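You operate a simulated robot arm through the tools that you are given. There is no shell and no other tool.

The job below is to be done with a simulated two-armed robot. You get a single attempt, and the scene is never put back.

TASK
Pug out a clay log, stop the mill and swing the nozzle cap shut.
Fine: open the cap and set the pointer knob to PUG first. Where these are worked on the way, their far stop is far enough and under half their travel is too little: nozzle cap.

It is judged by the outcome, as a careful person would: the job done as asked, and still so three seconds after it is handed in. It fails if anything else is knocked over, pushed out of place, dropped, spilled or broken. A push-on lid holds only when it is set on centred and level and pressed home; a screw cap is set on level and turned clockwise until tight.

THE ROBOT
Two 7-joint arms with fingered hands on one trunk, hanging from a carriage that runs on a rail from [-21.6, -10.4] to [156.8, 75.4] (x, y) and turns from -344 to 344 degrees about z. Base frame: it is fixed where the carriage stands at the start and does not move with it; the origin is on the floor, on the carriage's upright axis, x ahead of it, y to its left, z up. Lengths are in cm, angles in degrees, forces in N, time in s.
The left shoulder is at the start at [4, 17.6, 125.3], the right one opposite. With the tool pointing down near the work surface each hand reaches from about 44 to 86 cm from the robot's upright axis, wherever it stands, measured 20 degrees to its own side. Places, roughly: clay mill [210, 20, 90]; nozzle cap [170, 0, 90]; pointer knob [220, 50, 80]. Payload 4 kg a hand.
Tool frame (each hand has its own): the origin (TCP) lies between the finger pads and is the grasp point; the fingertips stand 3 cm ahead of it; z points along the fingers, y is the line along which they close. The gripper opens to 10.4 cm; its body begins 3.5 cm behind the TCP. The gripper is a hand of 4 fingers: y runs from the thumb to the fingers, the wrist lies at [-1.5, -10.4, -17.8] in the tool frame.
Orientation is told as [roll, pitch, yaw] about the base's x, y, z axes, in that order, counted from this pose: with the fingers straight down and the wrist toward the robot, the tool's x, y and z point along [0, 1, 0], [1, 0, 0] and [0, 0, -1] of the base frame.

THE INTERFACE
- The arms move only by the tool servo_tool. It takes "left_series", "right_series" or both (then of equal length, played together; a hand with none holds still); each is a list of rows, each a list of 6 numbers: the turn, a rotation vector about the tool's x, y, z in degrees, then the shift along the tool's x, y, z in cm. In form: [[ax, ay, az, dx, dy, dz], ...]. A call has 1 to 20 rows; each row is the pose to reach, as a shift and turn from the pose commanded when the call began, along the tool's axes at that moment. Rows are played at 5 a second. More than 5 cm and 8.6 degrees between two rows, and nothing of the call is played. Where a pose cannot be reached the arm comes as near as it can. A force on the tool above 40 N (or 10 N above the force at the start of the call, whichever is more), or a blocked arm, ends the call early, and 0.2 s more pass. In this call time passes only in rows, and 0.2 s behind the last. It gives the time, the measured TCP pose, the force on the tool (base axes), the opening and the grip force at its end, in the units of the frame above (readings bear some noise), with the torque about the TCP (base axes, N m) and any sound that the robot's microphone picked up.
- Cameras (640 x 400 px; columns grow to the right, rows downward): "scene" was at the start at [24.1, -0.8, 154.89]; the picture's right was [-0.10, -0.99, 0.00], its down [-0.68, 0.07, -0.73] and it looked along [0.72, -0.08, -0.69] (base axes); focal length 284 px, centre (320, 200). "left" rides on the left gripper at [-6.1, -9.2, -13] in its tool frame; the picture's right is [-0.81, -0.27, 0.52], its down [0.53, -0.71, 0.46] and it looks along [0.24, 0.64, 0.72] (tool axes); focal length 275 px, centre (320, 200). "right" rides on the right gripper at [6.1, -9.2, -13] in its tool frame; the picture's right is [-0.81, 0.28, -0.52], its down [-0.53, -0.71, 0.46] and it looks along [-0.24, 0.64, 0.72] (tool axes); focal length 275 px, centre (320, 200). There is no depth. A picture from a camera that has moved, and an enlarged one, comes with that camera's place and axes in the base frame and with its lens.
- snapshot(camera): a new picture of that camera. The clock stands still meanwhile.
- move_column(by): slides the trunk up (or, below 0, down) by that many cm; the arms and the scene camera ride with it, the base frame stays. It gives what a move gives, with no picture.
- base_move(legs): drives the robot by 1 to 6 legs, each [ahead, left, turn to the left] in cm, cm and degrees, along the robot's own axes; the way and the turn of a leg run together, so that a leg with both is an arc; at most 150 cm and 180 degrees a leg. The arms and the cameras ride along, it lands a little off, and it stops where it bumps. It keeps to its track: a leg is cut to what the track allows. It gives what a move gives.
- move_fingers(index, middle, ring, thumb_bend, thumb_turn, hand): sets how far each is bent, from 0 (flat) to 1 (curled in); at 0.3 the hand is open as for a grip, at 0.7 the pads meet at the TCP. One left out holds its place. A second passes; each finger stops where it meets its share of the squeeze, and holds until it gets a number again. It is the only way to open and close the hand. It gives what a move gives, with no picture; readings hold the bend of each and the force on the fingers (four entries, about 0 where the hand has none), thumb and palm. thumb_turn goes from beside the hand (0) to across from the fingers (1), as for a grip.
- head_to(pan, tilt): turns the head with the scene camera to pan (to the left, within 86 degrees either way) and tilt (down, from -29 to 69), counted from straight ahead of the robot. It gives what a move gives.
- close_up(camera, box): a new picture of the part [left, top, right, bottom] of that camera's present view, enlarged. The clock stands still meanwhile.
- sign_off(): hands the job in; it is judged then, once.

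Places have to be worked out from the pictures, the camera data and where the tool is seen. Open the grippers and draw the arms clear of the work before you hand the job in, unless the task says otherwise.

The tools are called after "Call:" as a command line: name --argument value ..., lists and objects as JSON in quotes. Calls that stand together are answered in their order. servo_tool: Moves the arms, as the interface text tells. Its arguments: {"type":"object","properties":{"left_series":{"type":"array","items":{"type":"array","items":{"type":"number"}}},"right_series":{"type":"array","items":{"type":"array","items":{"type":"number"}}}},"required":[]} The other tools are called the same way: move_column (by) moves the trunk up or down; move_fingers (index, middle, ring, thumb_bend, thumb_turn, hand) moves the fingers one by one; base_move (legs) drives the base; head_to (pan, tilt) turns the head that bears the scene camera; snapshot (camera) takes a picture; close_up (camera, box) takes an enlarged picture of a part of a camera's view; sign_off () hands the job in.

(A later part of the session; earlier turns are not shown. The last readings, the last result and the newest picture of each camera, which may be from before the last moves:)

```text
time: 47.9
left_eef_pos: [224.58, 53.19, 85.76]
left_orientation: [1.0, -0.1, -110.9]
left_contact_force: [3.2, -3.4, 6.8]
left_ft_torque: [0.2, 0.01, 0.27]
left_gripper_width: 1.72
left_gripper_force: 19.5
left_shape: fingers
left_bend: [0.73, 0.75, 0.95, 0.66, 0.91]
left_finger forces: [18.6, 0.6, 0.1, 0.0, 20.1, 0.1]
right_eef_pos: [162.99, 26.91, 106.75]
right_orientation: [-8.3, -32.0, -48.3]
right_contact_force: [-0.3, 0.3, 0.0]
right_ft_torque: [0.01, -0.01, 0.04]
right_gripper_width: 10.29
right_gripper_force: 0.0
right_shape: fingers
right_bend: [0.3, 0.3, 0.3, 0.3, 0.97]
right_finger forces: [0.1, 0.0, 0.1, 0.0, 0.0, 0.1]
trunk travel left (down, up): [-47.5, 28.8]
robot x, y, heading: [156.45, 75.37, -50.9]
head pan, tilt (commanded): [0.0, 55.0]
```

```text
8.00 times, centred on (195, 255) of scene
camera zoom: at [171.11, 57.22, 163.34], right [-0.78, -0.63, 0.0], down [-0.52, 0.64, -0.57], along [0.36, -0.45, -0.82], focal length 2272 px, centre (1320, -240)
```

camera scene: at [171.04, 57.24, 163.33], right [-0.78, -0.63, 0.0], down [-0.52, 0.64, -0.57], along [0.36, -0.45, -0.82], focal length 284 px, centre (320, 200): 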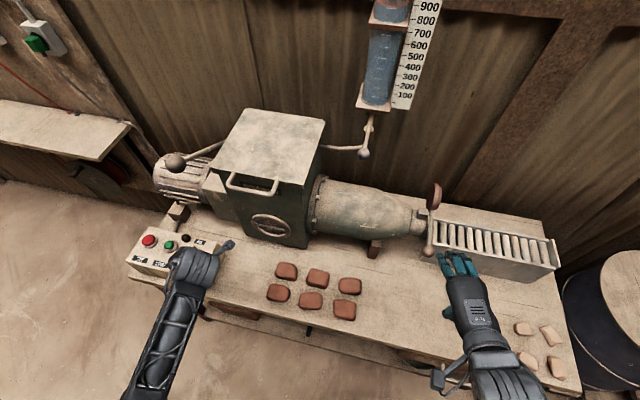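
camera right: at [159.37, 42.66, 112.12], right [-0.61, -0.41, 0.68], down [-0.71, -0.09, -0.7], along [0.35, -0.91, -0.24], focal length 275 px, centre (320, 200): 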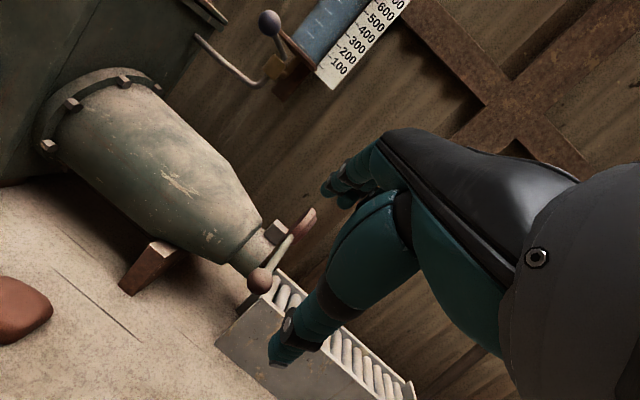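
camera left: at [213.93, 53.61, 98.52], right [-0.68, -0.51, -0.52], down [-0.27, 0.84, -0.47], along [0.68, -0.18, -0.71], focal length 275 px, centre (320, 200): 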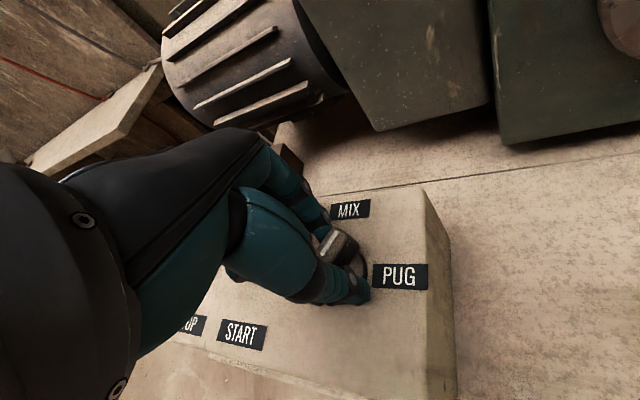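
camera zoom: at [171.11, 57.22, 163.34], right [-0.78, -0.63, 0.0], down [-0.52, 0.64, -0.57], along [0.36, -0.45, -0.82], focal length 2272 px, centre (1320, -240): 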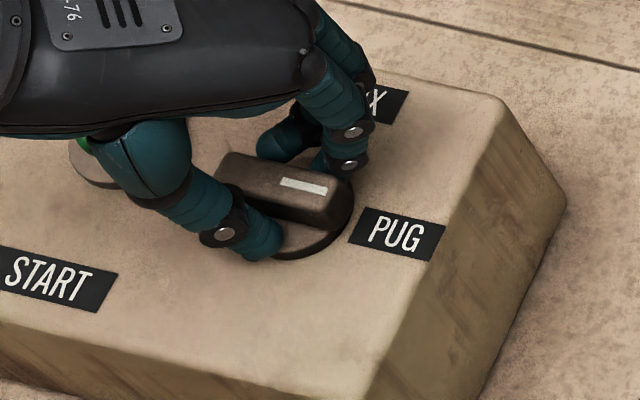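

The torque has built up without further motion, so the knob is at its PUG stop. I open thumb, index and middle and lift away.

Call:
move_fingers --hand "left" --index 0.5 --middle 0.5 --thumb_bend 0.45

Call:
servo_tool --left_series '[[0, 0, 0, 0, 0, -2], [0, 0, 0, 0, 0, -5], [0, 0, 0, 0, -3, -8], [0, 0, 0, 0, -7, -10], [0, 0, 0, 0, -11, -11]]'

Call:
snapshot --camera "left"

Call:
close_up --camera "scene" --box '[115, 210, 243, 290]'

```text
time: 48.9
left_eef_pos: [224.44, 53.05, 85.85]
left_orientation: [1.0, -0.3, -110.9]
left_contact_force: [-7.7, -5.8, 20.7]
left_ft_torque: [0.39, 0.2, 0.24]
left_gripper_width: 4.32
left_gripper_force: 10.6
left_shape: fingers
left_bend: [0.5, 0.5, 0.95, 0.56, 0.95]
left_finger forces: [0.0, 0.1, 0.0, 0.0, 20.7, 0.0]
right_eef_pos: [162.89, 26.77, 106.82]
right_orientation: [-8.3, -32.1, -48.3]
right_contact_force: [-0.2, 0.6, 0.3]
right_ft_torque: [-0.01, 0.0, -0.03]
right_gripper_width: 10.31
right_gripper_force: 0.1
right_shape: fingers
right_bend: [0.3, 0.3, 0.3, 0.3, 0.97]
right_finger forces: [0.0, 0.0, 0.0, 0.1, 0.0, 0.0]
trunk travel left (down, up): [-47.5, 28.8]
robot x, y, heading: [156.88, 75.29, -50.7]
head pan, tilt (commanded): [0.0, 55.0]
```

```text
time: 50.1
left_eef_pos: [228.5, 63.82, 96.58]
left_orientation: [0.8, -0.1, -110.9]
left_contact_force: [0.7, 0.1, 0.0]
left_ft_torque: [0.02, -0.01, -0.03]
left_gripper_width: 5.84
left_gripper_force: 0.0
left_shape: fingers
left_bend: [0.5, 0.5, 0.95, 0.45, 0.97]
left_finger forces: [0.1, 0.0, 0.0, 0.0, 0.0, 0.1]
right_eef_pos: [162.8, 26.9, 106.67]
right_orientation: [-8.1, -32.0, -48.3]
right_contact_force: [0.0, 0.4, -1.0]
right_ft_torque: [-0.01, 0.01, -0.01]
right_gripper_width: 10.28
right_gripper_force: 0.0
right_shape: fingers
right_bend: [0.3, 0.3, 0.3, 0.3, 0.97]
right_finger forces: [0.0, 0.1, 0.0, 0.0, 0.1, 0.1]
trunk travel left (down, up): [-47.5, 28.8]
robot x, y, heading: [156.27, 74.94, -50.9]
head pan, tilt (commanded): [0.0, 55.0]
```

```text
taken
camera left: at [225.91, 74.52, 109.45], right [-0.65, 0.54, -0.53], down [0.76, 0.47, -0.45], along [0.01, -0.69, -0.72], focal length 275 px, centre (320, 200)
```

left: 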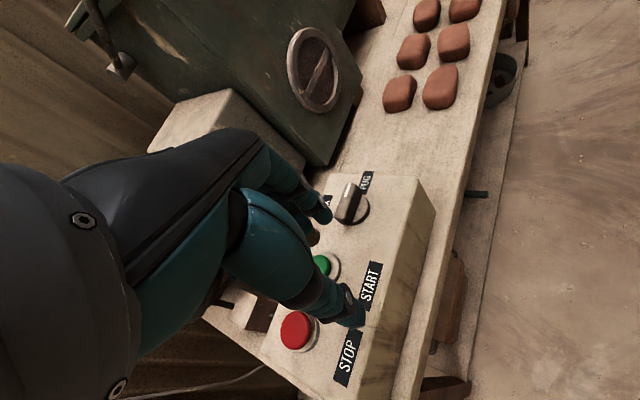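

```text
5.00 times, centred on (179, 250) of scene
camera zoom: at [171.07, 57.28, 163.32], right [-0.78, -0.63, 0.0], down [-0.52, 0.64, -0.57], along [0.36, -0.45, -0.82], focal length 1420 px, centre (1025, -50)
```

zoom: 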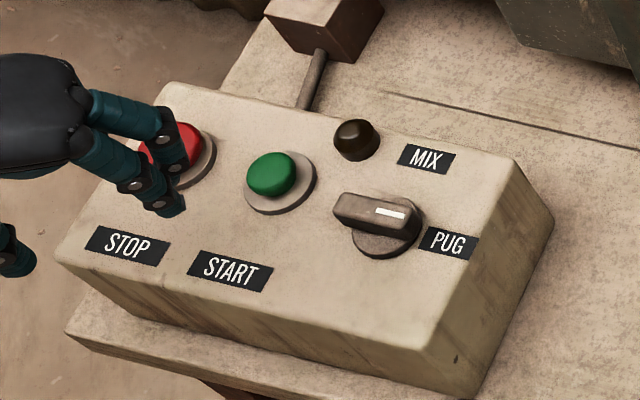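

The pointer clearly points to PUG. Next I form a closed pinch with the left hand and bring it above the green START button (≈ 231.2, 56.4) at height 94.

Call:
move_fingers --hand "left" --index 0.7 --middle 0.7 --thumb_bend 0.7

Call:
servo_tool --left_series '[[0, 0, -8, 0, 0, 0], [0, 0, -16, 0.6, 0.7, 0.4], [0, 0, -24, 1.3, 1.5, 0.8], [0, 0, -32, 2.1, 2.4, 1.2], [0, 0, -40, 2.9, 3.3, 1.6], [0, 0, -48, 3.7, 4.2, 2.0], [0, 0, -56, 4.5, 5.1, 2.4], [0, 0, -60, 5.16, 5.95, 2.6]]'

Call:
snapshot --camera "left"

Call:
close_up --camera "scene" --box '[115, 190, 243, 270]'

```text
time: 51.1
left_eef_pos: [228.45, 63.66, 96.6]
left_orientation: [1.0, -0.1, -110.9]
left_contact_force: [0.6, 0.2, -0.5]
left_ft_torque: [-0.01, -0.01, 0.0]
left_gripper_width: 0.13
left_gripper_force: 0.1
left_shape: fingers
left_bend: [0.7, 0.7, 0.95, 0.7, 0.97]
left_finger forces: [0.1, 0.0, 0.1, 0.0, 0.1, 0.0]
right_eef_pos: [162.91, 26.84, 106.67]
right_orientation: [-8.4, -32.1, -48.3]
right_contact_force: [0.5, 0.6, 0.3]
right_ft_torque: [0.01, 0.0, 0.01]
right_gripper_width: 10.29
right_gripper_force: 0.1
right_shape: fingers
right_bend: [0.3, 0.3, 0.3, 0.3, 0.97]
right_finger forces: [0.0, 0.0, 0.0, 0.1, 0.1, 0.1]
trunk travel left (down, up): [-47.5, 28.8]
robot x, y, heading: [156.96, 75.19, -51.0]
head pan, tilt (commanded): [0.0, 55.0]
```

```text
time: 52.9
left_eef_pos: [230.88, 56.24, 94.0]
left_orientation: [0.3, -0.8, -50.8]
left_contact_force: [0.9, -0.7, -0.2]
left_ft_torque: [0.0, -0.02, 0.03]
left_gripper_width: 0.13
left_gripper_force: 0.2
left_shape: fingers
left_bend: [0.7, 0.7, 0.95, 0.7, 0.97]
left_finger forces: [0.1, 0.1, 0.0, 0.1, 0.0, 0.0]
right_eef_pos: [162.77, 26.82, 106.73]
right_orientation: [-8.3, -32.1, -48.3]
right_contact_force: [-0.2, -0.3, -1.1]
right_ft_torque: [0.01, 0.02, 0.02]
right_gripper_width: 10.25
right_gripper_force: 0.0
right_shape: fingers
right_bend: [0.3, 0.3, 0.3, 0.3, 0.97]
right_finger forces: [0.0, 0.1, 0.0, 0.0, 0.2, 0.0]
trunk travel left (down, up): [-47.5, 28.8]
robot x, y, heading: [156.45, 75.44, -50.9]
head pan, tilt (commanded): [0.0, 55.0]
```

```text
taken
camera left: at [220.19, 59.54, 106.95], right [-0.8, -0.3, -0.53], down [-0.03, 0.89, -0.46], along [0.61, -0.35, -0.71], focal length 275 px, centre (320, 200)
```

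left: 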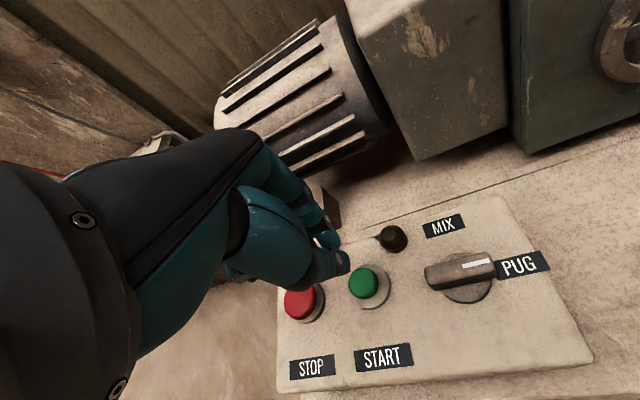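

```text
5.00 times, centred on (179, 230) of scene
camera zoom: at [171.04, 57.25, 163.32], right [-0.78, -0.63, 0.0], down [-0.52, 0.64, -0.57], along [0.36, -0.45, -0.82], focal length 1420 px, centre (1025, 50)
```

zoom: 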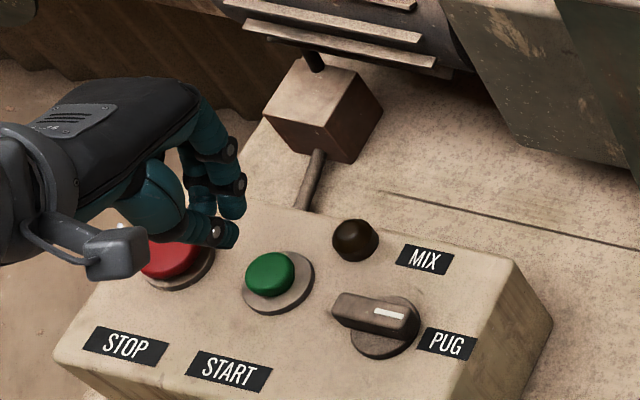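

The green button is at ≈ (231.5, 56.5), less than 1 cm off. I shift onto it and descend to just above contact.

Call:
servo_tool --left_series '[[0, 0, 0, 0.78, 0.18, 0], [0, 0, 0, 0.78, 0.18, 3], [0, 0, 0, 0.78, 0.18, 5.5]]'

Call:
close_up --camera "left" --box '[240, 170, 432, 290]'

Call:
close_up --camera "scene" --box '[131, 205, 211, 255]'

```text
time: 53.7
left_eef_pos: [231.87, 56.52, 88.66]
left_orientation: [0.3, -0.9, -50.9]
left_contact_force: [0.3, -0.2, 0.2]
left_ft_torque: [-0.02, -0.02, 0.01]
left_gripper_width: 0.13
left_gripper_force: 0.0
left_shape: fingers
left_bend: [0.7, 0.7, 0.95, 0.7, 0.97]
left_finger forces: [0.0, 0.1, 0.0, 0.0, 0.0, 0.0]
right_eef_pos: [162.84, 26.81, 106.67]
right_orientation: [-8.3, -32.1, -48.3]
right_contact_force: [0.4, -0.3, -1.1]
right_ft_torque: [0.0, 0.01, 0.02]
right_gripper_width: 10.26
right_gripper_force: 0.0
right_shape: fingers
right_bend: [0.3, 0.3, 0.3, 0.3, 0.97]
right_finger forces: [0.0, 0.1, 0.0, 0.0, 0.0, 0.0]
trunk travel left (down, up): [-47.5, 28.8]
robot x, y, heading: [156.5, 75.29, -51.0]
head pan, tilt (commanded): [0.0, 55.0]
```

```text
3.33 times, centred on (336, 230) of left
camera zoom: at [221.14, 59.91, 101.47], right [-0.8, -0.3, -0.53], down [-0.03, 0.89, -0.46], along [0.61, -0.35, -0.71], focal length 918 px, centre (267, 100)
```

zoom: 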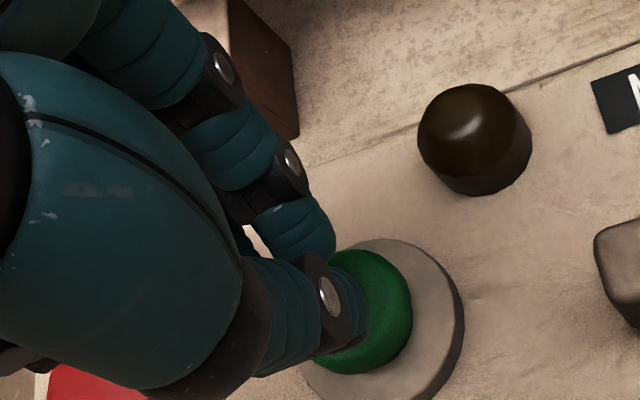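

```text
8.00 times, centred on (171, 230) of scene
camera zoom: at [171.04, 57.26, 163.32], right [-0.78, -0.63, 0.0], down [-0.52, 0.64, -0.57], along [0.36, -0.45, -0.82], focal length 2272 px, centre (1512, -40)
```

zoom: 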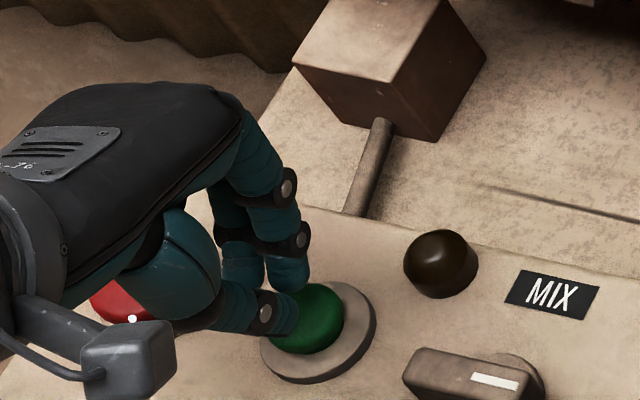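

Views put the button at (231.4, 56.4); I shift 0.4 cm toward it and press down in small steps.

Call:
servo_tool --left_series '[[0, 0, 0, -0.4, -0.1, 0.5], [0, 0, 0, -0.4, -0.1, 1.0], [0, 0, 0, -0.4, -0.1, 1.4], [0, 0, 0, -0.4, -0.1, 1.8]]'

Call:
close_up --camera "scene" --box '[131, 205, 211, 255]'

Call:
snapshot --camera "scene"

```text
time: 54.7
left_eef_pos: [231.28, 56.35, 86.94]
left_orientation: [0.3, -0.8, -50.9]
left_contact_force: [0.3, -0.6, 1.3]
left_ft_torque: [-0.01, 0.05, 0.0]
left_gripper_width: 0.1
left_gripper_force: 0.7
left_shape: fingers
left_bend: [0.7, 0.7, 0.95, 0.7, 0.97]
left_finger forces: [1.0, 0.4, 0.1, 0.0, 0.1, 0.0]
right_eef_pos: [162.84, 26.81, 106.79]
right_orientation: [-8.3, -32.1, -48.2]
right_contact_force: [-0.2, 0.4, -0.2]
right_ft_torque: [0.01, -0.05, 0.03]
right_gripper_width: 10.3
right_gripper_force: 0.1
right_shape: fingers
right_bend: [0.3, 0.3, 0.3, 0.3, 0.97]
right_finger forces: [0.1, 0.0, 0.0, 0.0, 0.0, 0.0]
trunk travel left (down, up): [-47.5, 28.8]
robot x, y, heading: [156.87, 75.29, -51.1]
head pan, tilt (commanded): [0.0, 55.0]
```

```text
8.00 times, centred on (171, 230) of scene
camera zoom: at [171.05, 57.25, 163.33], right [-0.78, -0.63, 0.0], down [-0.52, 0.64, -0.57], along [0.36, -0.45, -0.82], focal length 2272 px, centre (1512, -40)
```

zoom: 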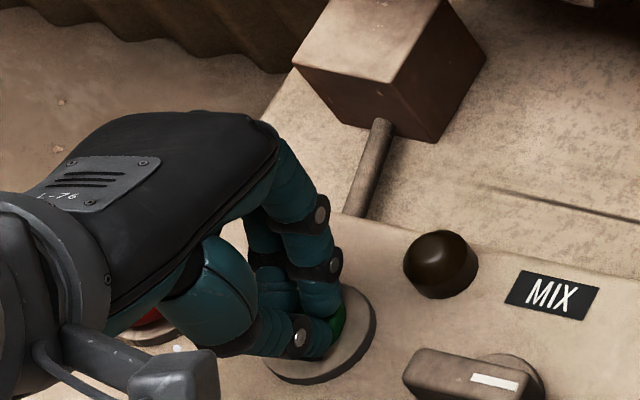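

```text
taken
camera scene: at [171.05, 57.25, 163.33], right [-0.78, -0.63, 0.0], down [-0.52, 0.64, -0.57], along [0.36, -0.45, -0.82], focal length 284 px, centre (320, 200)
```

scene: 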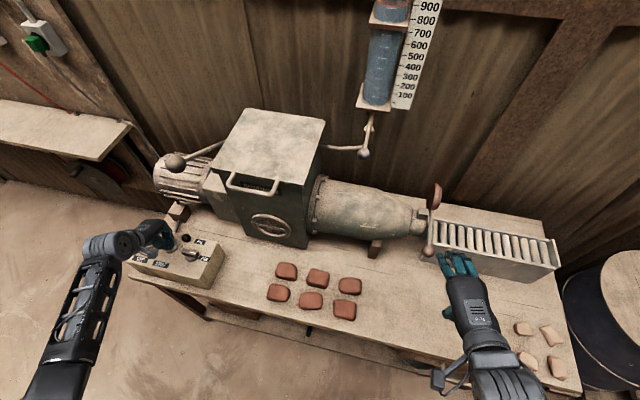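

Contact just begins (about 1 N on the index). I press further by up to 0.9 cm, then hold a moment.

Call:
servo_tool --left_series '[[0, 0, 0, 0, 0, 0.3], [0, 0, 0, 0, 0, 0.6], [0, 0, 0, 0, 0, 0.9]]'

Call:
snapshot --camera "scene"

Call:
close_up --camera "scene" --box '[131, 205, 211, 255]'

```text
time: 55.5
left_eef_pos: [231.52, 56.21, 86.35]
left_orientation: [0.3, -1.3, -50.8]
left_contact_force: [-3.2, -3.4, 15.8]
left_ft_torque: [-0.19, 0.12, -0.01]
left_gripper_width: 0.0
left_gripper_force: 7.7
left_shape: fingers
left_bend: [0.71, 0.71, 0.95, 0.7, 0.97]
left_finger forces: [13.5, 2.0, 0.1, 0.1, 0.1, 0.1]
right_eef_pos: [162.88, 26.85, 106.81]
right_orientation: [-8.3, -32.0, -48.3]
right_contact_force: [-0.9, 0.4, -0.6]
right_ft_torque: [0.0, -0.03, 0.01]
right_gripper_width: 10.29
right_gripper_force: 0.0
right_shape: fingers
right_bend: [0.3, 0.3, 0.3, 0.3, 0.97]
right_finger forces: [0.0, 0.0, 0.0, 0.0, 0.0, 0.0]
trunk travel left (down, up): [-47.5, 28.8]
robot x, y, heading: [156.5, 74.73, -51.0]
head pan, tilt (commanded): [0.0, 55.0]
heard: click
```

```text
taken
camera scene: at [171.08, 57.2, 163.37], right [-0.78, -0.63, 0.0], down [-0.52, 0.64, -0.57], along [0.36, -0.45, -0.82], focal length 284 px, centre (320, 200)
```

scene: 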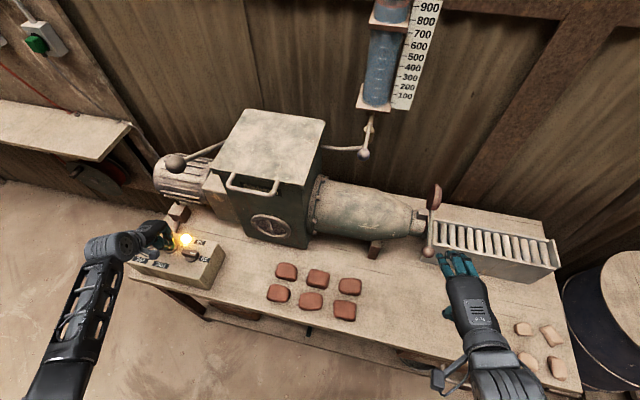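

```text
8.00 times, centred on (171, 230) of scene
camera zoom: at [171.08, 57.2, 163.37], right [-0.78, -0.63, 0.0], down [-0.52, 0.64, -0.57], along [0.36, -0.45, -0.82], focal length 2272 px, centre (1512, -40)
```

zoom: 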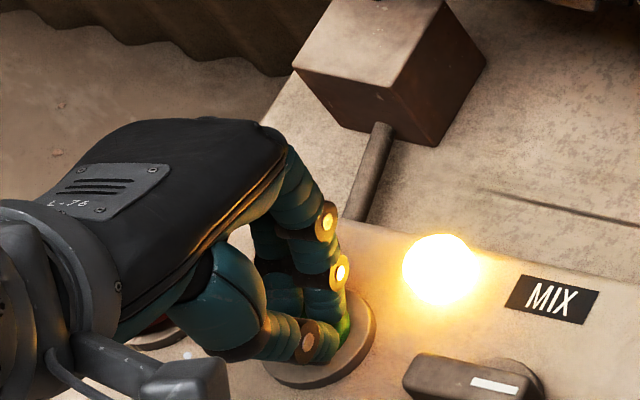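

Click heard and the lamp glows: the mill runs. I lift off START and move above the red STOP button, then watch the nozzle.

Call:
servo_tool --left_series '[[0, 0, 0, 0, 0, -2], [0, 0, 0, 1.5, 0.4, -5], [0, 0, 0, 4.5, 1.0, -5.5], [0, 0, 0, 6.5, 1.5, -5.5]]'

Call:
snapshot --camera "scene"

Call:
close_up --camera "scene" --box '[390, 170, 566, 280]'

Call:
close_up --camera "left" --box '[240, 170, 432, 290]'

```text
time: 56.5
left_eef_pos: [237.36, 59.33, 91.4]
left_orientation: [0.3, -0.7, -50.9]
left_contact_force: [0.6, 0.5, -0.3]
left_ft_torque: [-0.03, 0.03, -0.01]
left_gripper_width: 0.15
left_gripper_force: 0.2
left_shape: fingers
left_bend: [0.7, 0.7, 0.95, 0.7, 0.97]
left_finger forces: [0.0, 0.0, 0.0, 0.1, 0.0, 0.1]
right_eef_pos: [162.78, 26.82, 106.72]
right_orientation: [-8.3, -32.2, -48.3]
right_contact_force: [-0.6, 0.8, -0.1]
right_ft_torque: [-0.02, -0.01, -0.01]
right_gripper_width: 10.28
right_gripper_force: 0.0
right_shape: fingers
right_bend: [0.3, 0.3, 0.3, 0.3, 0.97]
right_finger forces: [0.1, 0.0, 0.0, 0.1, 0.0, 0.0]
trunk travel left (down, up): [-47.5, 28.8]
robot x, y, heading: [156.76, 75.36, -50.9]
head pan, tilt (commanded): [0.0, 55.0]
```

```text
taken
camera scene: at [171.06, 57.26, 163.32], right [-0.78, -0.63, 0.0], down [-0.52, 0.64, -0.57], along [0.36, -0.45, -0.82], focal length 284 px, centre (320, 200)
```

scene: 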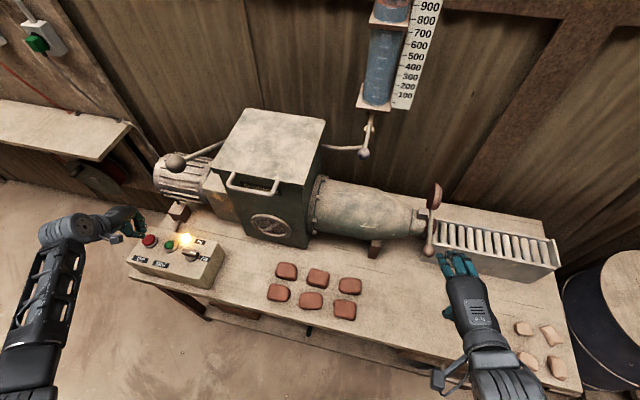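

```text
3.64 times, centred on (478, 225) of scene
camera zoom: at [171.06, 57.26, 163.32], right [-0.78, -0.63, 0.0], down [-0.52, 0.64, -0.57], along [0.36, -0.45, -0.82], focal length 1032 px, centre (-254, 109)
```

zoom: 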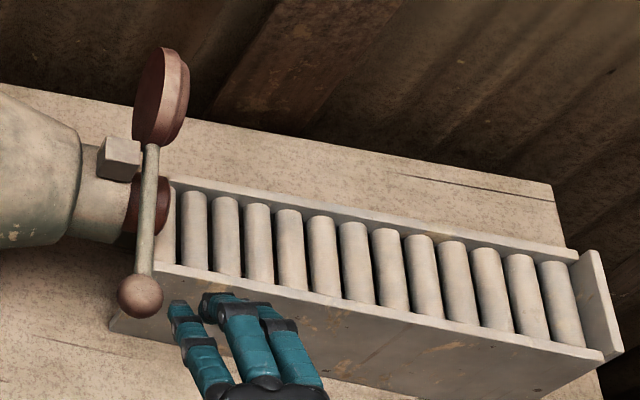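

```text
3.33 times, centred on (336, 230) of left
camera zoom: at [226.7, 62.61, 104.32], right [-0.8, -0.3, -0.53], down [-0.03, 0.89, -0.46], along [0.61, -0.35, -0.71], focal length 918 px, centre (267, 100)
```

zoom: 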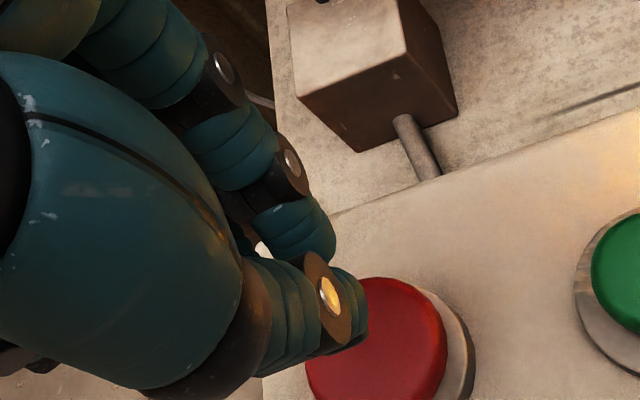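

Clay is emerging at the mouth. I lower the pinch to just above the STOP button while watching the log grow.

Call:
servo_tool --left_series '[[0, 0, 0, 0.1, 0, 1.4], [0, 0, 0, 0.1, 0, 2.6]]'

Call:
close_up --camera "scene" --box '[390, 170, 566, 280]'

Call:
close_up --camera "scene" --box '[100, 190, 228, 270]'

```text
time: 57.1
left_eef_pos: [237.4, 59.3, 88.91]
left_orientation: [0.3, -0.7, -51.0]
left_contact_force: [0.3, -0.3, 0.0]
left_ft_torque: [0.01, 0.01, 0.0]
left_gripper_width: 0.11
left_gripper_force: 0.0
left_shape: fingers
left_bend: [0.7, 0.7, 0.95, 0.7, 0.97]
left_finger forces: [0.0, 0.0, 0.0, 0.1, 0.0, 0.0]
right_eef_pos: [162.79, 26.83, 106.73]
right_orientation: [-8.3, -32.0, -48.4]
right_contact_force: [1.1, -0.2, -0.8]
right_ft_torque: [0.02, 0.02, -0.01]
right_gripper_width: 10.3
right_gripper_force: 0.2
right_shape: fingers
right_bend: [0.3, 0.3, 0.3, 0.3, 0.97]
right_finger forces: [0.0, 0.0, 0.0, 0.0, 0.0, 0.1]
trunk travel left (down, up): [-47.5, 28.8]
robot x, y, heading: [156.53, 75.0, -50.7]
head pan, tilt (commanded): [0.0, 55.0]
```

```text
3.64 times, centred on (478, 225) of scene
camera zoom: at [171.04, 57.25, 163.32], right [-0.78, -0.63, 0.0], down [-0.52, 0.64, -0.57], along [0.36, -0.45, -0.82], focal length 1032 px, centre (-254, 109)
```

zoom: 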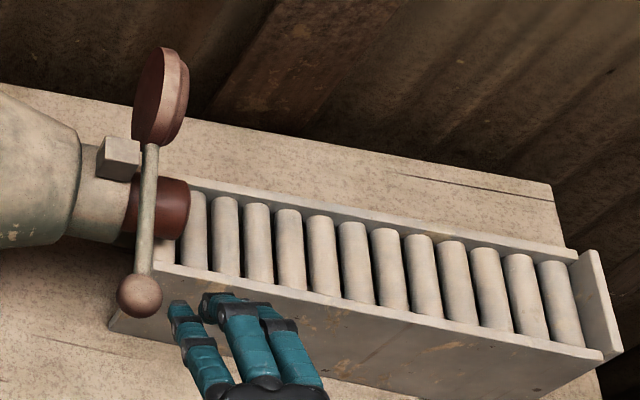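

```text
5.00 times, centred on (164, 230) of scene
camera zoom: at [171.04, 57.25, 163.32], right [-0.78, -0.63, 0.0], down [-0.52, 0.64, -0.57], along [0.36, -0.45, -0.82], focal length 1420 px, centre (1100, 50)
```

zoom: 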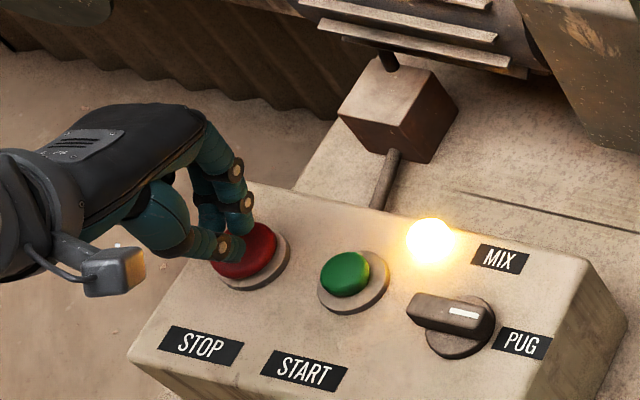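

The log grows about 3 cm/s, now ~6 cm out. I hold the left hand poised over STOP and wait 2 s.

Call:
servo_tool --left_series '[[0, 0, 0, 0, 0, 0], [0, 0, 0, 0, 0, 0], [0, 0, 0, 0, 0, 0], [0, 0, 0, 0, 0, 0], [0, 0, 0, 0, 0, 0], [0, 0, 0, 0, 0, 0], [0, 0, 0, 0, 0, 0], [0, 0, 0, 0, 0, 0], [0, 0, 0, 0, 0, 0]]'

Call:
close_up --camera "scene" --box '[390, 170, 566, 280]'

```text
time: 59.1
left_eef_pos: [237.46, 59.39, 88.89]
left_orientation: [0.2, -0.8, -50.9]
left_contact_force: [0.0, -0.3, -0.1]
left_ft_torque: [0.0, -0.01, 0.02]
left_gripper_width: 0.12
left_gripper_force: 0.0
left_shape: fingers
left_bend: [0.7, 0.7, 0.95, 0.7, 0.97]
left_finger forces: [0.0, 0.0, 0.1, 0.0, 0.1, 0.0]
right_eef_pos: [162.85, 26.87, 106.79]
right_orientation: [-8.3, -32.1, -48.3]
right_contact_force: [-0.3, -0.4, -0.2]
right_ft_torque: [0.0, 0.01, 0.0]
right_gripper_width: 10.28
right_gripper_force: 0.1
right_shape: fingers
right_bend: [0.3, 0.3, 0.3, 0.3, 0.97]
right_finger forces: [0.1, 0.0, 0.0, 0.0, 0.1, 0.0]
trunk travel left (down, up): [-47.5, 28.8]
robot x, y, heading: [156.49, 75.25, -50.7]
head pan, tilt (commanded): [0.0, 55.0]
```

```text
3.64 times, centred on (478, 225) of scene
camera zoom: at [171.04, 57.26, 163.32], right [-0.78, -0.63, 0.0], down [-0.52, 0.64, -0.57], along [0.36, -0.45, -0.82], focal length 1032 px, centre (-254, 109)
```

zoom: 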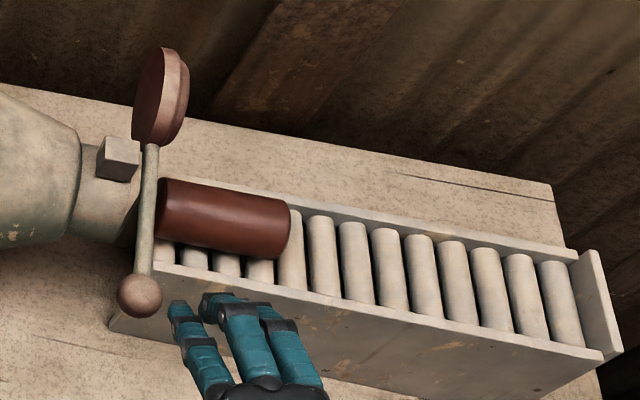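

The log now looks nearly or fully out of the mouth; I enlarge to see its back end.

Call:
close_up --camera "scene" --box '[415, 195, 495, 245]'

Call:
snapshot --camera "right"

```text
8.00 times, centred on (455, 220) of scene
camera zoom: at [171.04, 57.26, 163.32], right [-0.78, -0.63, 0.0], down [-0.52, 0.64, -0.57], along [0.36, -0.45, -0.82], focal length 2272 px, centre (-760, 40)
```

zoom: 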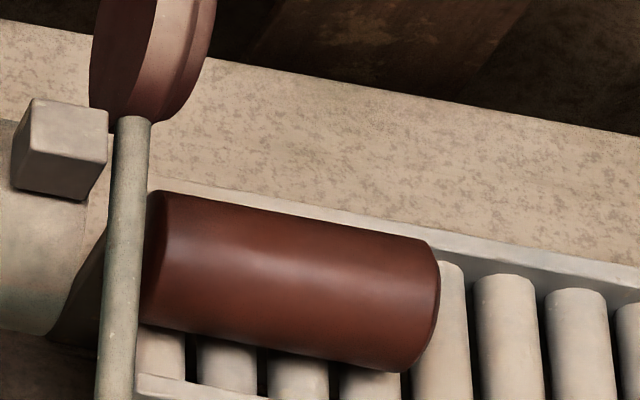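

```text
taken
camera right: at [159.35, 42.66, 112.07], right [-0.61, -0.41, 0.68], down [-0.71, -0.09, -0.7], along [0.35, -0.91, -0.24], focal length 275 px, centre (320, 200)
```

right: 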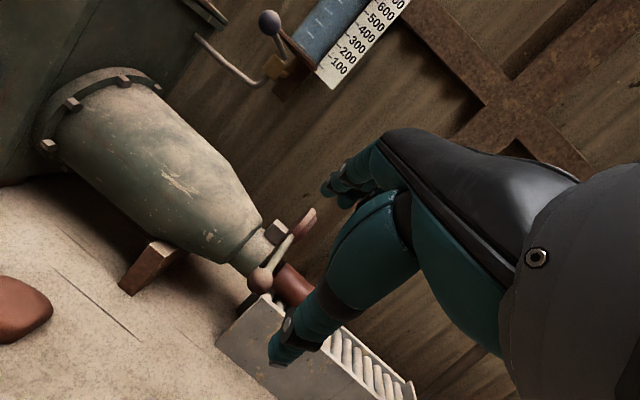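

The log is a separate piece of about 13 cm lying on the rollers with its rear just clear of the mouth, so one log is out. I press STOP now.

Call:
servo_tool --left_series '[[0, 0, 0, 0, 0, 1.2], [0, 0, 0, 0, 0, 1.9], [0, 0, 0, 0, 0, 2.4]]'

Call:
snapshot --camera "scene"

Call:
close_up --camera "scene" --box '[390, 170, 566, 280]'

```text
time: 59.9
left_eef_pos: [237.39, 59.36, 86.58]
left_orientation: [0.4, -0.8, -50.9]
left_contact_force: [-0.6, 0.2, 3.7]
left_ft_torque: [-0.03, 0.06, 0.01]
left_gripper_width: 0.05
left_gripper_force: 1.3
left_shape: fingers
left_bend: [0.7, 0.7, 0.95, 0.7, 0.97]
left_finger forces: [2.9, 0.6, 0.1, 0.1, 0.0, 0.0]
right_eef_pos: [162.76, 26.84, 106.78]
right_orientation: [-8.3, -32.1, -48.3]
right_contact_force: [-0.5, 0.0, -0.3]
right_ft_torque: [0.01, -0.01, -0.01]
right_gripper_width: 10.3
right_gripper_force: 0.0
right_shape: fingers
right_bend: [0.3, 0.3, 0.3, 0.3, 0.97]
right_finger forces: [0.1, 0.0, 0.1, 0.1, 0.1, 0.0]
trunk travel left (down, up): [-47.5, 28.8]
robot x, y, heading: [156.57, 75.06, -51.0]
head pan, tilt (commanded): [0.0, 55.0]
heard: click
```

```text
taken
camera scene: at [171.05, 57.25, 163.33], right [-0.78, -0.63, 0.0], down [-0.52, 0.64, -0.57], along [0.36, -0.45, -0.82], focal length 284 px, centre (320, 200)
```

scene: 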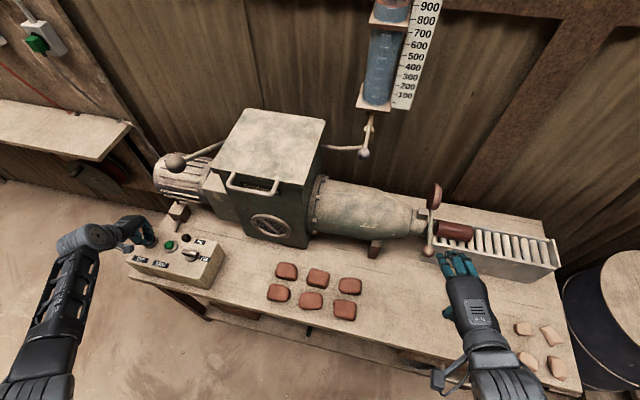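

```text
3.64 times, centred on (478, 225) of scene
camera zoom: at [171.05, 57.25, 163.33], right [-0.78, -0.63, 0.0], down [-0.52, 0.64, -0.57], along [0.36, -0.45, -0.82], focal length 1032 px, centre (-254, 109)
```

zoom: 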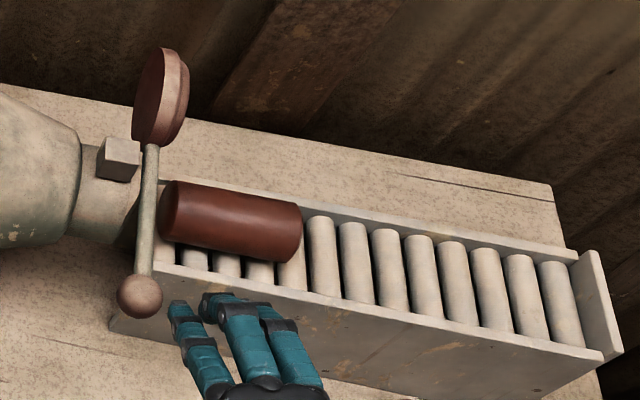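

Click heard and the lamp is out: the mill has stopped with the log resting on the rollers. I lift the left hand off and draw it up and back toward me, then measure the lever ball for closing the cap.

Call:
servo_tool --left_series '[[0, 0, 0, 0, 0, -3], [0, 0, 0, 0, -1, -7], [0, 0, 0, 0, -4, -10], [0, 0, 0, 0, -8, -13], [0, 0, 0, 0, -12, -16], [0, 0, 0, 0, -14, -19]]'

Call:
close_up --camera "scene" --box '[390, 170, 566, 280]'

Call:
close_up --camera "right" --box '[200, 190, 360, 290]'

Call:
close_up --camera "scene" --box '[100, 190, 260, 290]'

```text
time: 61.3
left_eef_pos: [228.16, 70.49, 105.35]
left_orientation: [0.3, -0.8, -50.8]
left_contact_force: [1.0, 0.2, -0.1]
left_ft_torque: [0.01, 0.03, -0.03]
left_gripper_width: 0.11
left_gripper_force: 0.0
left_shape: fingers
left_bend: [0.7, 0.7, 0.95, 0.7, 0.97]
left_finger forces: [0.0, 0.0, 0.0, 0.1, 0.0, 0.1]
right_eef_pos: [162.8, 26.99, 106.64]
right_orientation: [-8.4, -32.1, -48.3]
right_contact_force: [-0.3, 0.4, -0.2]
right_ft_torque: [0.01, 0.02, 0.0]
right_gripper_width: 10.3
right_gripper_force: 0.0
right_shape: fingers
right_bend: [0.3, 0.3, 0.3, 0.3, 0.97]
right_finger forces: [0.0, 0.0, 0.0, 0.0, 0.0, 0.1]
trunk travel left (down, up): [-47.5, 28.8]
robot x, y, heading: [156.75, 75.21, -51.2]
head pan, tilt (commanded): [0.0, 55.0]
```

```text
3.64 times, centred on (478, 225) of scene
camera zoom: at [171.05, 57.26, 163.32], right [-0.78, -0.63, 0.0], down [-0.52, 0.64, -0.57], along [0.36, -0.45, -0.82], focal length 1032 px, centre (-254, 109)
```

zoom: 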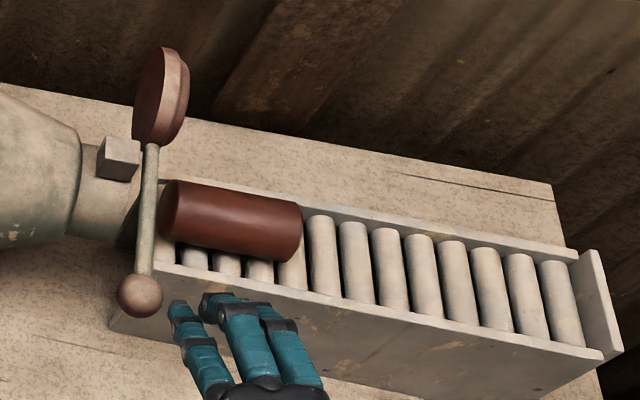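

```text
4.00 times, centred on (280, 240) of right
camera zoom: at [159.36, 42.68, 112.06], right [-0.61, -0.41, 0.68], down [-0.71, -0.09, -0.7], along [0.35, -0.91, -0.24], focal length 1101 px, centre (480, 40)
```

zoom: 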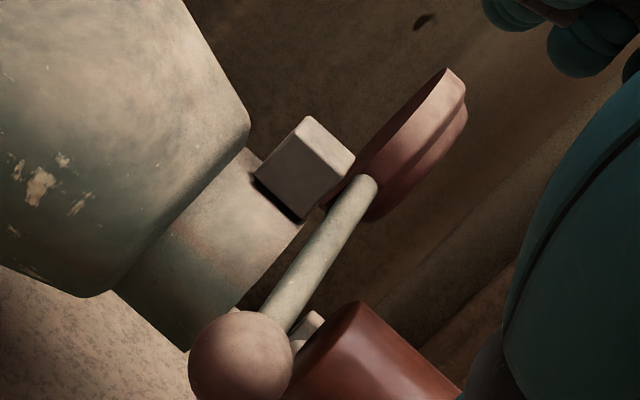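

```text
4.00 times, centred on (180, 240) of scene
camera zoom: at [171.05, 57.26, 163.32], right [-0.78, -0.63, 0.0], down [-0.52, 0.64, -0.57], along [0.36, -0.45, -0.82], focal length 1136 px, centre (880, 40)
```

zoom: 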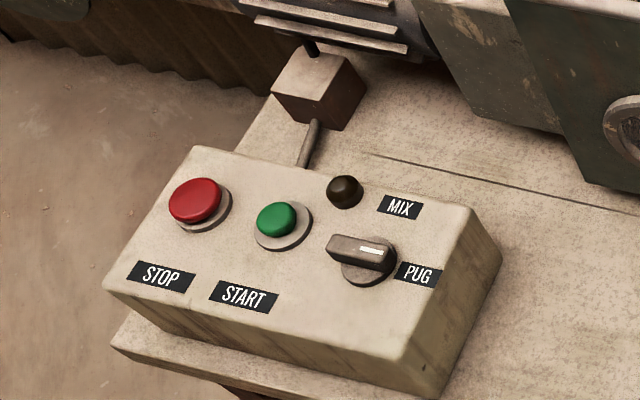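

The mill is off and the log rests still on the rollers, its rear end about 1.5 cm ahead of where the cap swings. The lever ball is at about (169.1, 12.6, 91.2); I bring the open right hand back around it, stopping a little short.

Call:
servo_tool --right_series '[[-2.6, -0.6, 0, -0.4, 1.0, 3.9], [-5.2, -1.25, 0, -0.85, 2.0, 7.8], [-7.76, -1.87, 0, -1.28, 3.04, 11.6], [-7.76, -1.87, 0, -1.37, 3.45, 14.5], [-7.76, -1.87, 0, -1.45, 3.8, 17.2]]'

Call:
snapshot --camera "right"

Call:
close_up --camera "scene" --box '[380, 175, 508, 255]'

```text
time: 62.5
left_eef_pos: [228.17, 70.42, 105.3]
left_orientation: [0.4, -0.7, -50.9]
left_contact_force: [0.2, 0.3, 0.1]
left_ft_torque: [0.01, -0.02, 0.0]
left_gripper_width: 0.13
left_gripper_force: 0.0
left_shape: fingers
left_bend: [0.7, 0.7, 0.95, 0.7, 0.97]
left_finger forces: [0.0, 0.1, 0.0, 0.0, 0.0, 0.1]
right_eef_pos: [168.06, 15.2, 94.55]
right_orientation: [-11.2, -39.9, -46.8]
right_contact_force: [0.4, 0.0, -0.5]
right_ft_torque: [-0.02, -0.01, -0.01]
right_gripper_width: 10.27
right_gripper_force: 0.0
right_shape: fingers
right_bend: [0.3, 0.3, 0.3, 0.3, 0.97]
right_finger forces: [0.1, 0.0, 0.1, 0.0, 0.0, 0.1]
trunk travel left (down, up): [-47.5, 28.8]
robot x, y, heading: [156.37, 75.15, -50.9]
head pan, tilt (commanded): [0.0, 55.0]
```

```text
taken
camera right: at [164.35, 31.47, 97.61], right [-0.65, -0.32, 0.69], down [-0.67, -0.18, -0.72], along [0.36, -0.93, -0.1], focal length 275 px, centre (320, 200)
```

right: 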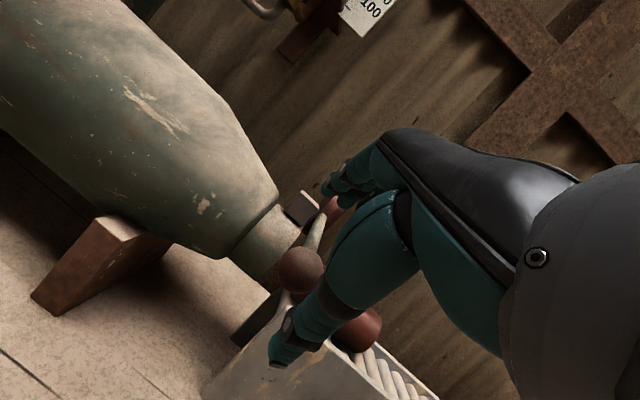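

```text
5.00 times, centred on (444, 215) of scene
camera zoom: at [171.05, 57.25, 163.33], right [-0.78, -0.63, 0.0], down [-0.52, 0.64, -0.57], along [0.36, -0.45, -0.82], focal length 1420 px, centre (-300, 125)
```

zoom: 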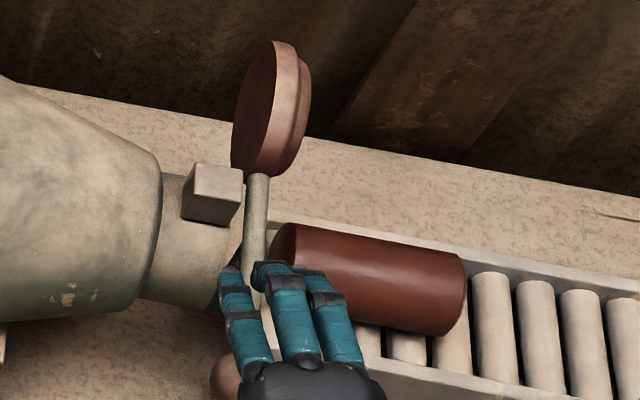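

The ball lies about 4.4 cm ahead of the TCP, centred between thumb and fingers. I advance 2.8 cm and close the thumb under it, then the fingers loosely.

Call:
servo_tool --right_series '[[0, 0, 0, 0, 0, 1.4], [0, 0, 0, 0, 0, 2.8]]'

Call:
move_fingers --hand "right" --thumb_bend 0.58 --index 0.55 --middle 0.55 --ring 0.5

Call:
snapshot --camera "right"

Call:
close_up --camera "scene" --box '[380, 175, 508, 255]'

```text
time: 63.1
left_eef_pos: [228.27, 70.43, 105.31]
left_orientation: [0.2, -0.8, -50.9]
left_contact_force: [0.5, -0.8, 0.3]
left_ft_torque: [0.01, 0.01, 0.03]
left_gripper_width: 0.09
left_gripper_force: 0.0
left_shape: fingers
left_bend: [0.7, 0.7, 0.95, 0.7, 0.97]
left_finger forces: [0.0, 0.0, 0.0, 0.0, 0.1, 0.0]
right_eef_pos: [168.8, 13.51, 92.4]
right_orientation: [-11.1, -39.8, -46.7]
right_contact_force: [1.1, -0.7, -0.2]
right_ft_torque: [0.0, -0.01, -0.02]
right_gripper_width: 10.31
right_gripper_force: 0.1
right_shape: fingers
right_bend: [0.3, 0.3, 0.3, 0.3, 0.97]
right_finger forces: [0.0, 0.0, 0.0, 0.1, 0.1, 0.1]
trunk travel left (down, up): [-47.5, 28.8]
robot x, y, heading: [156.65, 75.38, -51.0]
head pan, tilt (commanded): [0.0, 55.0]
```

```text
time: 64.1
left_eef_pos: [228.23, 70.45, 105.27]
left_orientation: [0.2, -0.8, -50.9]
left_contact_force: [-0.5, 0.1, -0.1]
left_ft_torque: [0.0, 0.0, -0.01]
left_gripper_width: 0.1
left_gripper_force: 0.1
left_shape: fingers
left_bend: [0.7, 0.7, 0.95, 0.7, 0.97]
left_finger forces: [0.0, 0.0, 0.0, 0.1, 0.0, 0.1]
right_eef_pos: [168.84, 13.45, 92.58]
right_orientation: [-11.1, -39.9, -46.8]
right_contact_force: [-0.5, 3.1, 9.6]
right_ft_torque: [-0.49, -0.19, 0.11]
right_gripper_width: 3.74
right_gripper_force: 5.9
right_shape: fingers
right_bend: [0.55, 0.5, 0.5, 0.56, 0.97]
right_finger forces: [0.1, 11.0, 0.0, 0.0, 0.3, 0.1]
trunk travel left (down, up): [-47.5, 28.8]
robot x, y, heading: [156.54, 75.54, -50.9]
head pan, tilt (commanded): [0.0, 55.0]
```

```text
taken
camera right: at [165.12, 29.84, 95.52], right [-0.65, -0.32, 0.69], down [-0.67, -0.18, -0.72], along [0.36, -0.93, -0.1], focal length 275 px, centre (320, 200)
```

right: 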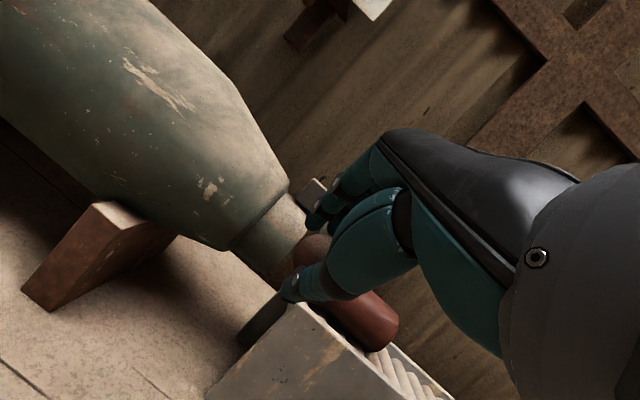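

```text
5.00 times, centred on (444, 215) of scene
camera zoom: at [171.05, 57.24, 163.34], right [-0.78, -0.63, 0.0], down [-0.52, 0.64, -0.57], along [0.36, -0.45, -0.82], focal length 1420 px, centre (-300, 125)
```

zoom: 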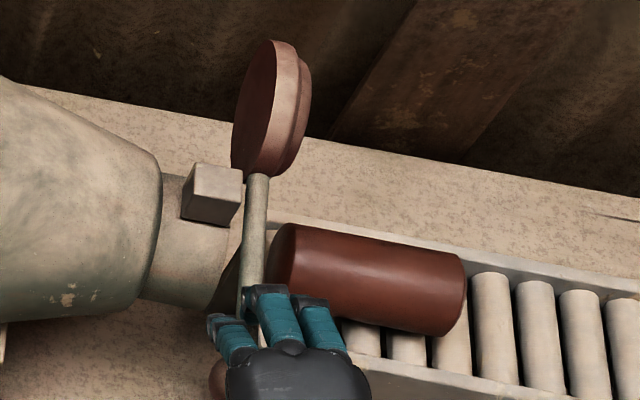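

The middle finger rests on the lever shaft; I ease it off, keep the thumb under the ball, and begin lifting the lever along its arc (pivot ≈ z 94, radius ≈ 11).

Call:
move_fingers --hand "right" --thumb_bend 0.6 --middle 0.45 --index 0.5 --ring 0.45

Call:
servo_tool --right_series '[[0, 0, 0, -0.1, 0.42, -0.74], [0, 0, 0, -0.2, 0.84, -1.48], [0, 0, 0, -0.48, 2.01, -2.92], [0, 0, 0, -0.82, 3.4, -4.11], [3.88, 0.94, 0, -1.22, 5.09, -5.06], [7.76, 1.87, 0, -1.66, 6.93, -5.71]]'

Call:
snapshot --camera "right"

Call:
close_up --camera "scene" --box '[380, 150, 540, 250]'

```text
time: 65.1
left_eef_pos: [228.18, 70.52, 105.33]
left_orientation: [0.3, -0.8, -50.9]
left_contact_force: [-0.3, 0.0, 0.0]
left_ft_torque: [0.03, 0.01, 0.0]
left_gripper_width: 0.08
left_gripper_force: 0.0
left_shape: fingers
left_bend: [0.7, 0.7, 0.95, 0.7, 0.97]
left_finger forces: [0.1, 0.0, 0.0, 0.1, 0.0, 0.1]
right_eef_pos: [168.76, 13.58, 92.27]
right_orientation: [-11.1, -39.8, -46.7]
right_contact_force: [-0.8, 0.3, -0.5]
right_ft_torque: [0.04, -0.01, 0.01]
right_gripper_width: 4.03
right_gripper_force: 0.5
right_shape: fingers
right_bend: [0.5, 0.45, 0.45, 0.59, 0.97]
right_finger forces: [0.0, 0.0, 0.0, 0.0, 0.8, 0.1]
trunk travel left (down, up): [-47.5, 28.8]
robot x, y, heading: [156.54, 75.25, -50.6]
head pan, tilt (commanded): [0.0, 55.0]
```

```text
time: 66.5
left_eef_pos: [228.23, 70.47, 105.27]
left_orientation: [0.3, -0.7, -50.9]
left_contact_force: [-0.2, 0.1, -0.5]
left_ft_torque: [-0.03, 0.0, 0.0]
left_gripper_width: 0.1
left_gripper_force: 0.1
left_shape: fingers
left_bend: [0.7, 0.7, 0.95, 0.7, 0.97]
left_finger forces: [0.1, 0.0, 0.1, 0.0, 0.0, 0.0]
right_eef_pos: [169.32, 11.94, 101.4]
right_orientation: [-8.4, -32.1, -48.3]
right_contact_force: [1.0, -0.1, 0.0]
right_ft_torque: [0.02, -0.02, -0.01]
right_gripper_width: 4.0
right_gripper_force: 0.2
right_shape: fingers
right_bend: [0.5, 0.45, 0.45, 0.6, 0.97]
right_finger forces: [0.4, 0.0, 0.0, 0.0, 0.0, 0.0]
trunk travel left (down, up): [-47.5, 28.8]
robot x, y, heading: [156.43, 75.14, -50.8]
head pan, tilt (commanded): [0.0, 55.0]
```

```text
taken
camera right: at [165.87, 27.81, 106.72], right [-0.61, -0.41, 0.68], down [-0.71, -0.09, -0.7], along [0.35, -0.91, -0.24], focal length 275 px, centre (320, 200)
```

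right: 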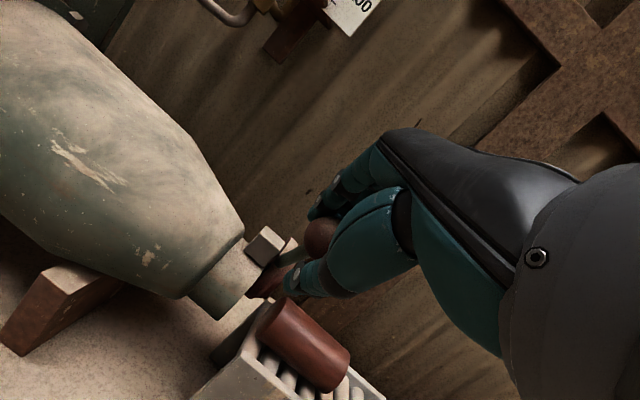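

```text
4.00 times, centred on (460, 200) of scene
camera zoom: at [171.05, 57.23, 163.33], right [-0.78, -0.63, 0.0], down [-0.52, 0.64, -0.57], along [0.36, -0.45, -0.82], focal length 1136 px, centre (-240, 200)
```

zoom: 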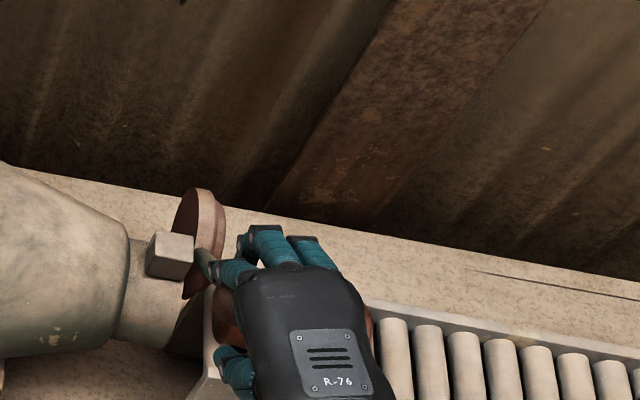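

The lever follows with almost no force. Before finishing, I check the gap between the mouth and the log where the cap must come down.

Call:
close_up --camera "right" --box '[180, 210, 340, 310]'

```text
4.00 times, centred on (260, 260) of right
camera zoom: at [165.87, 27.81, 106.72], right [-0.61, -0.41, 0.68], down [-0.71, -0.09, -0.7], along [0.35, -0.91, -0.24], focal length 1101 px, centre (560, -40)
```

zoom: 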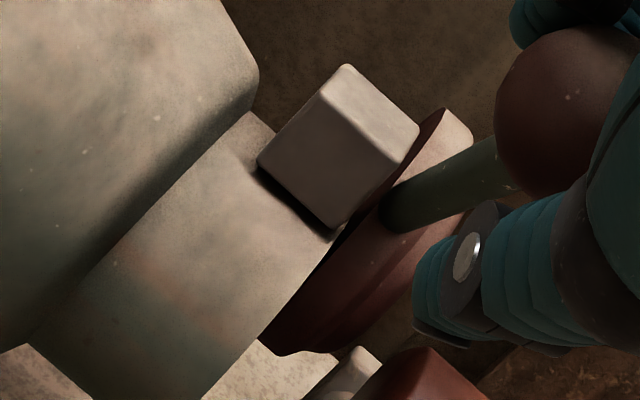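

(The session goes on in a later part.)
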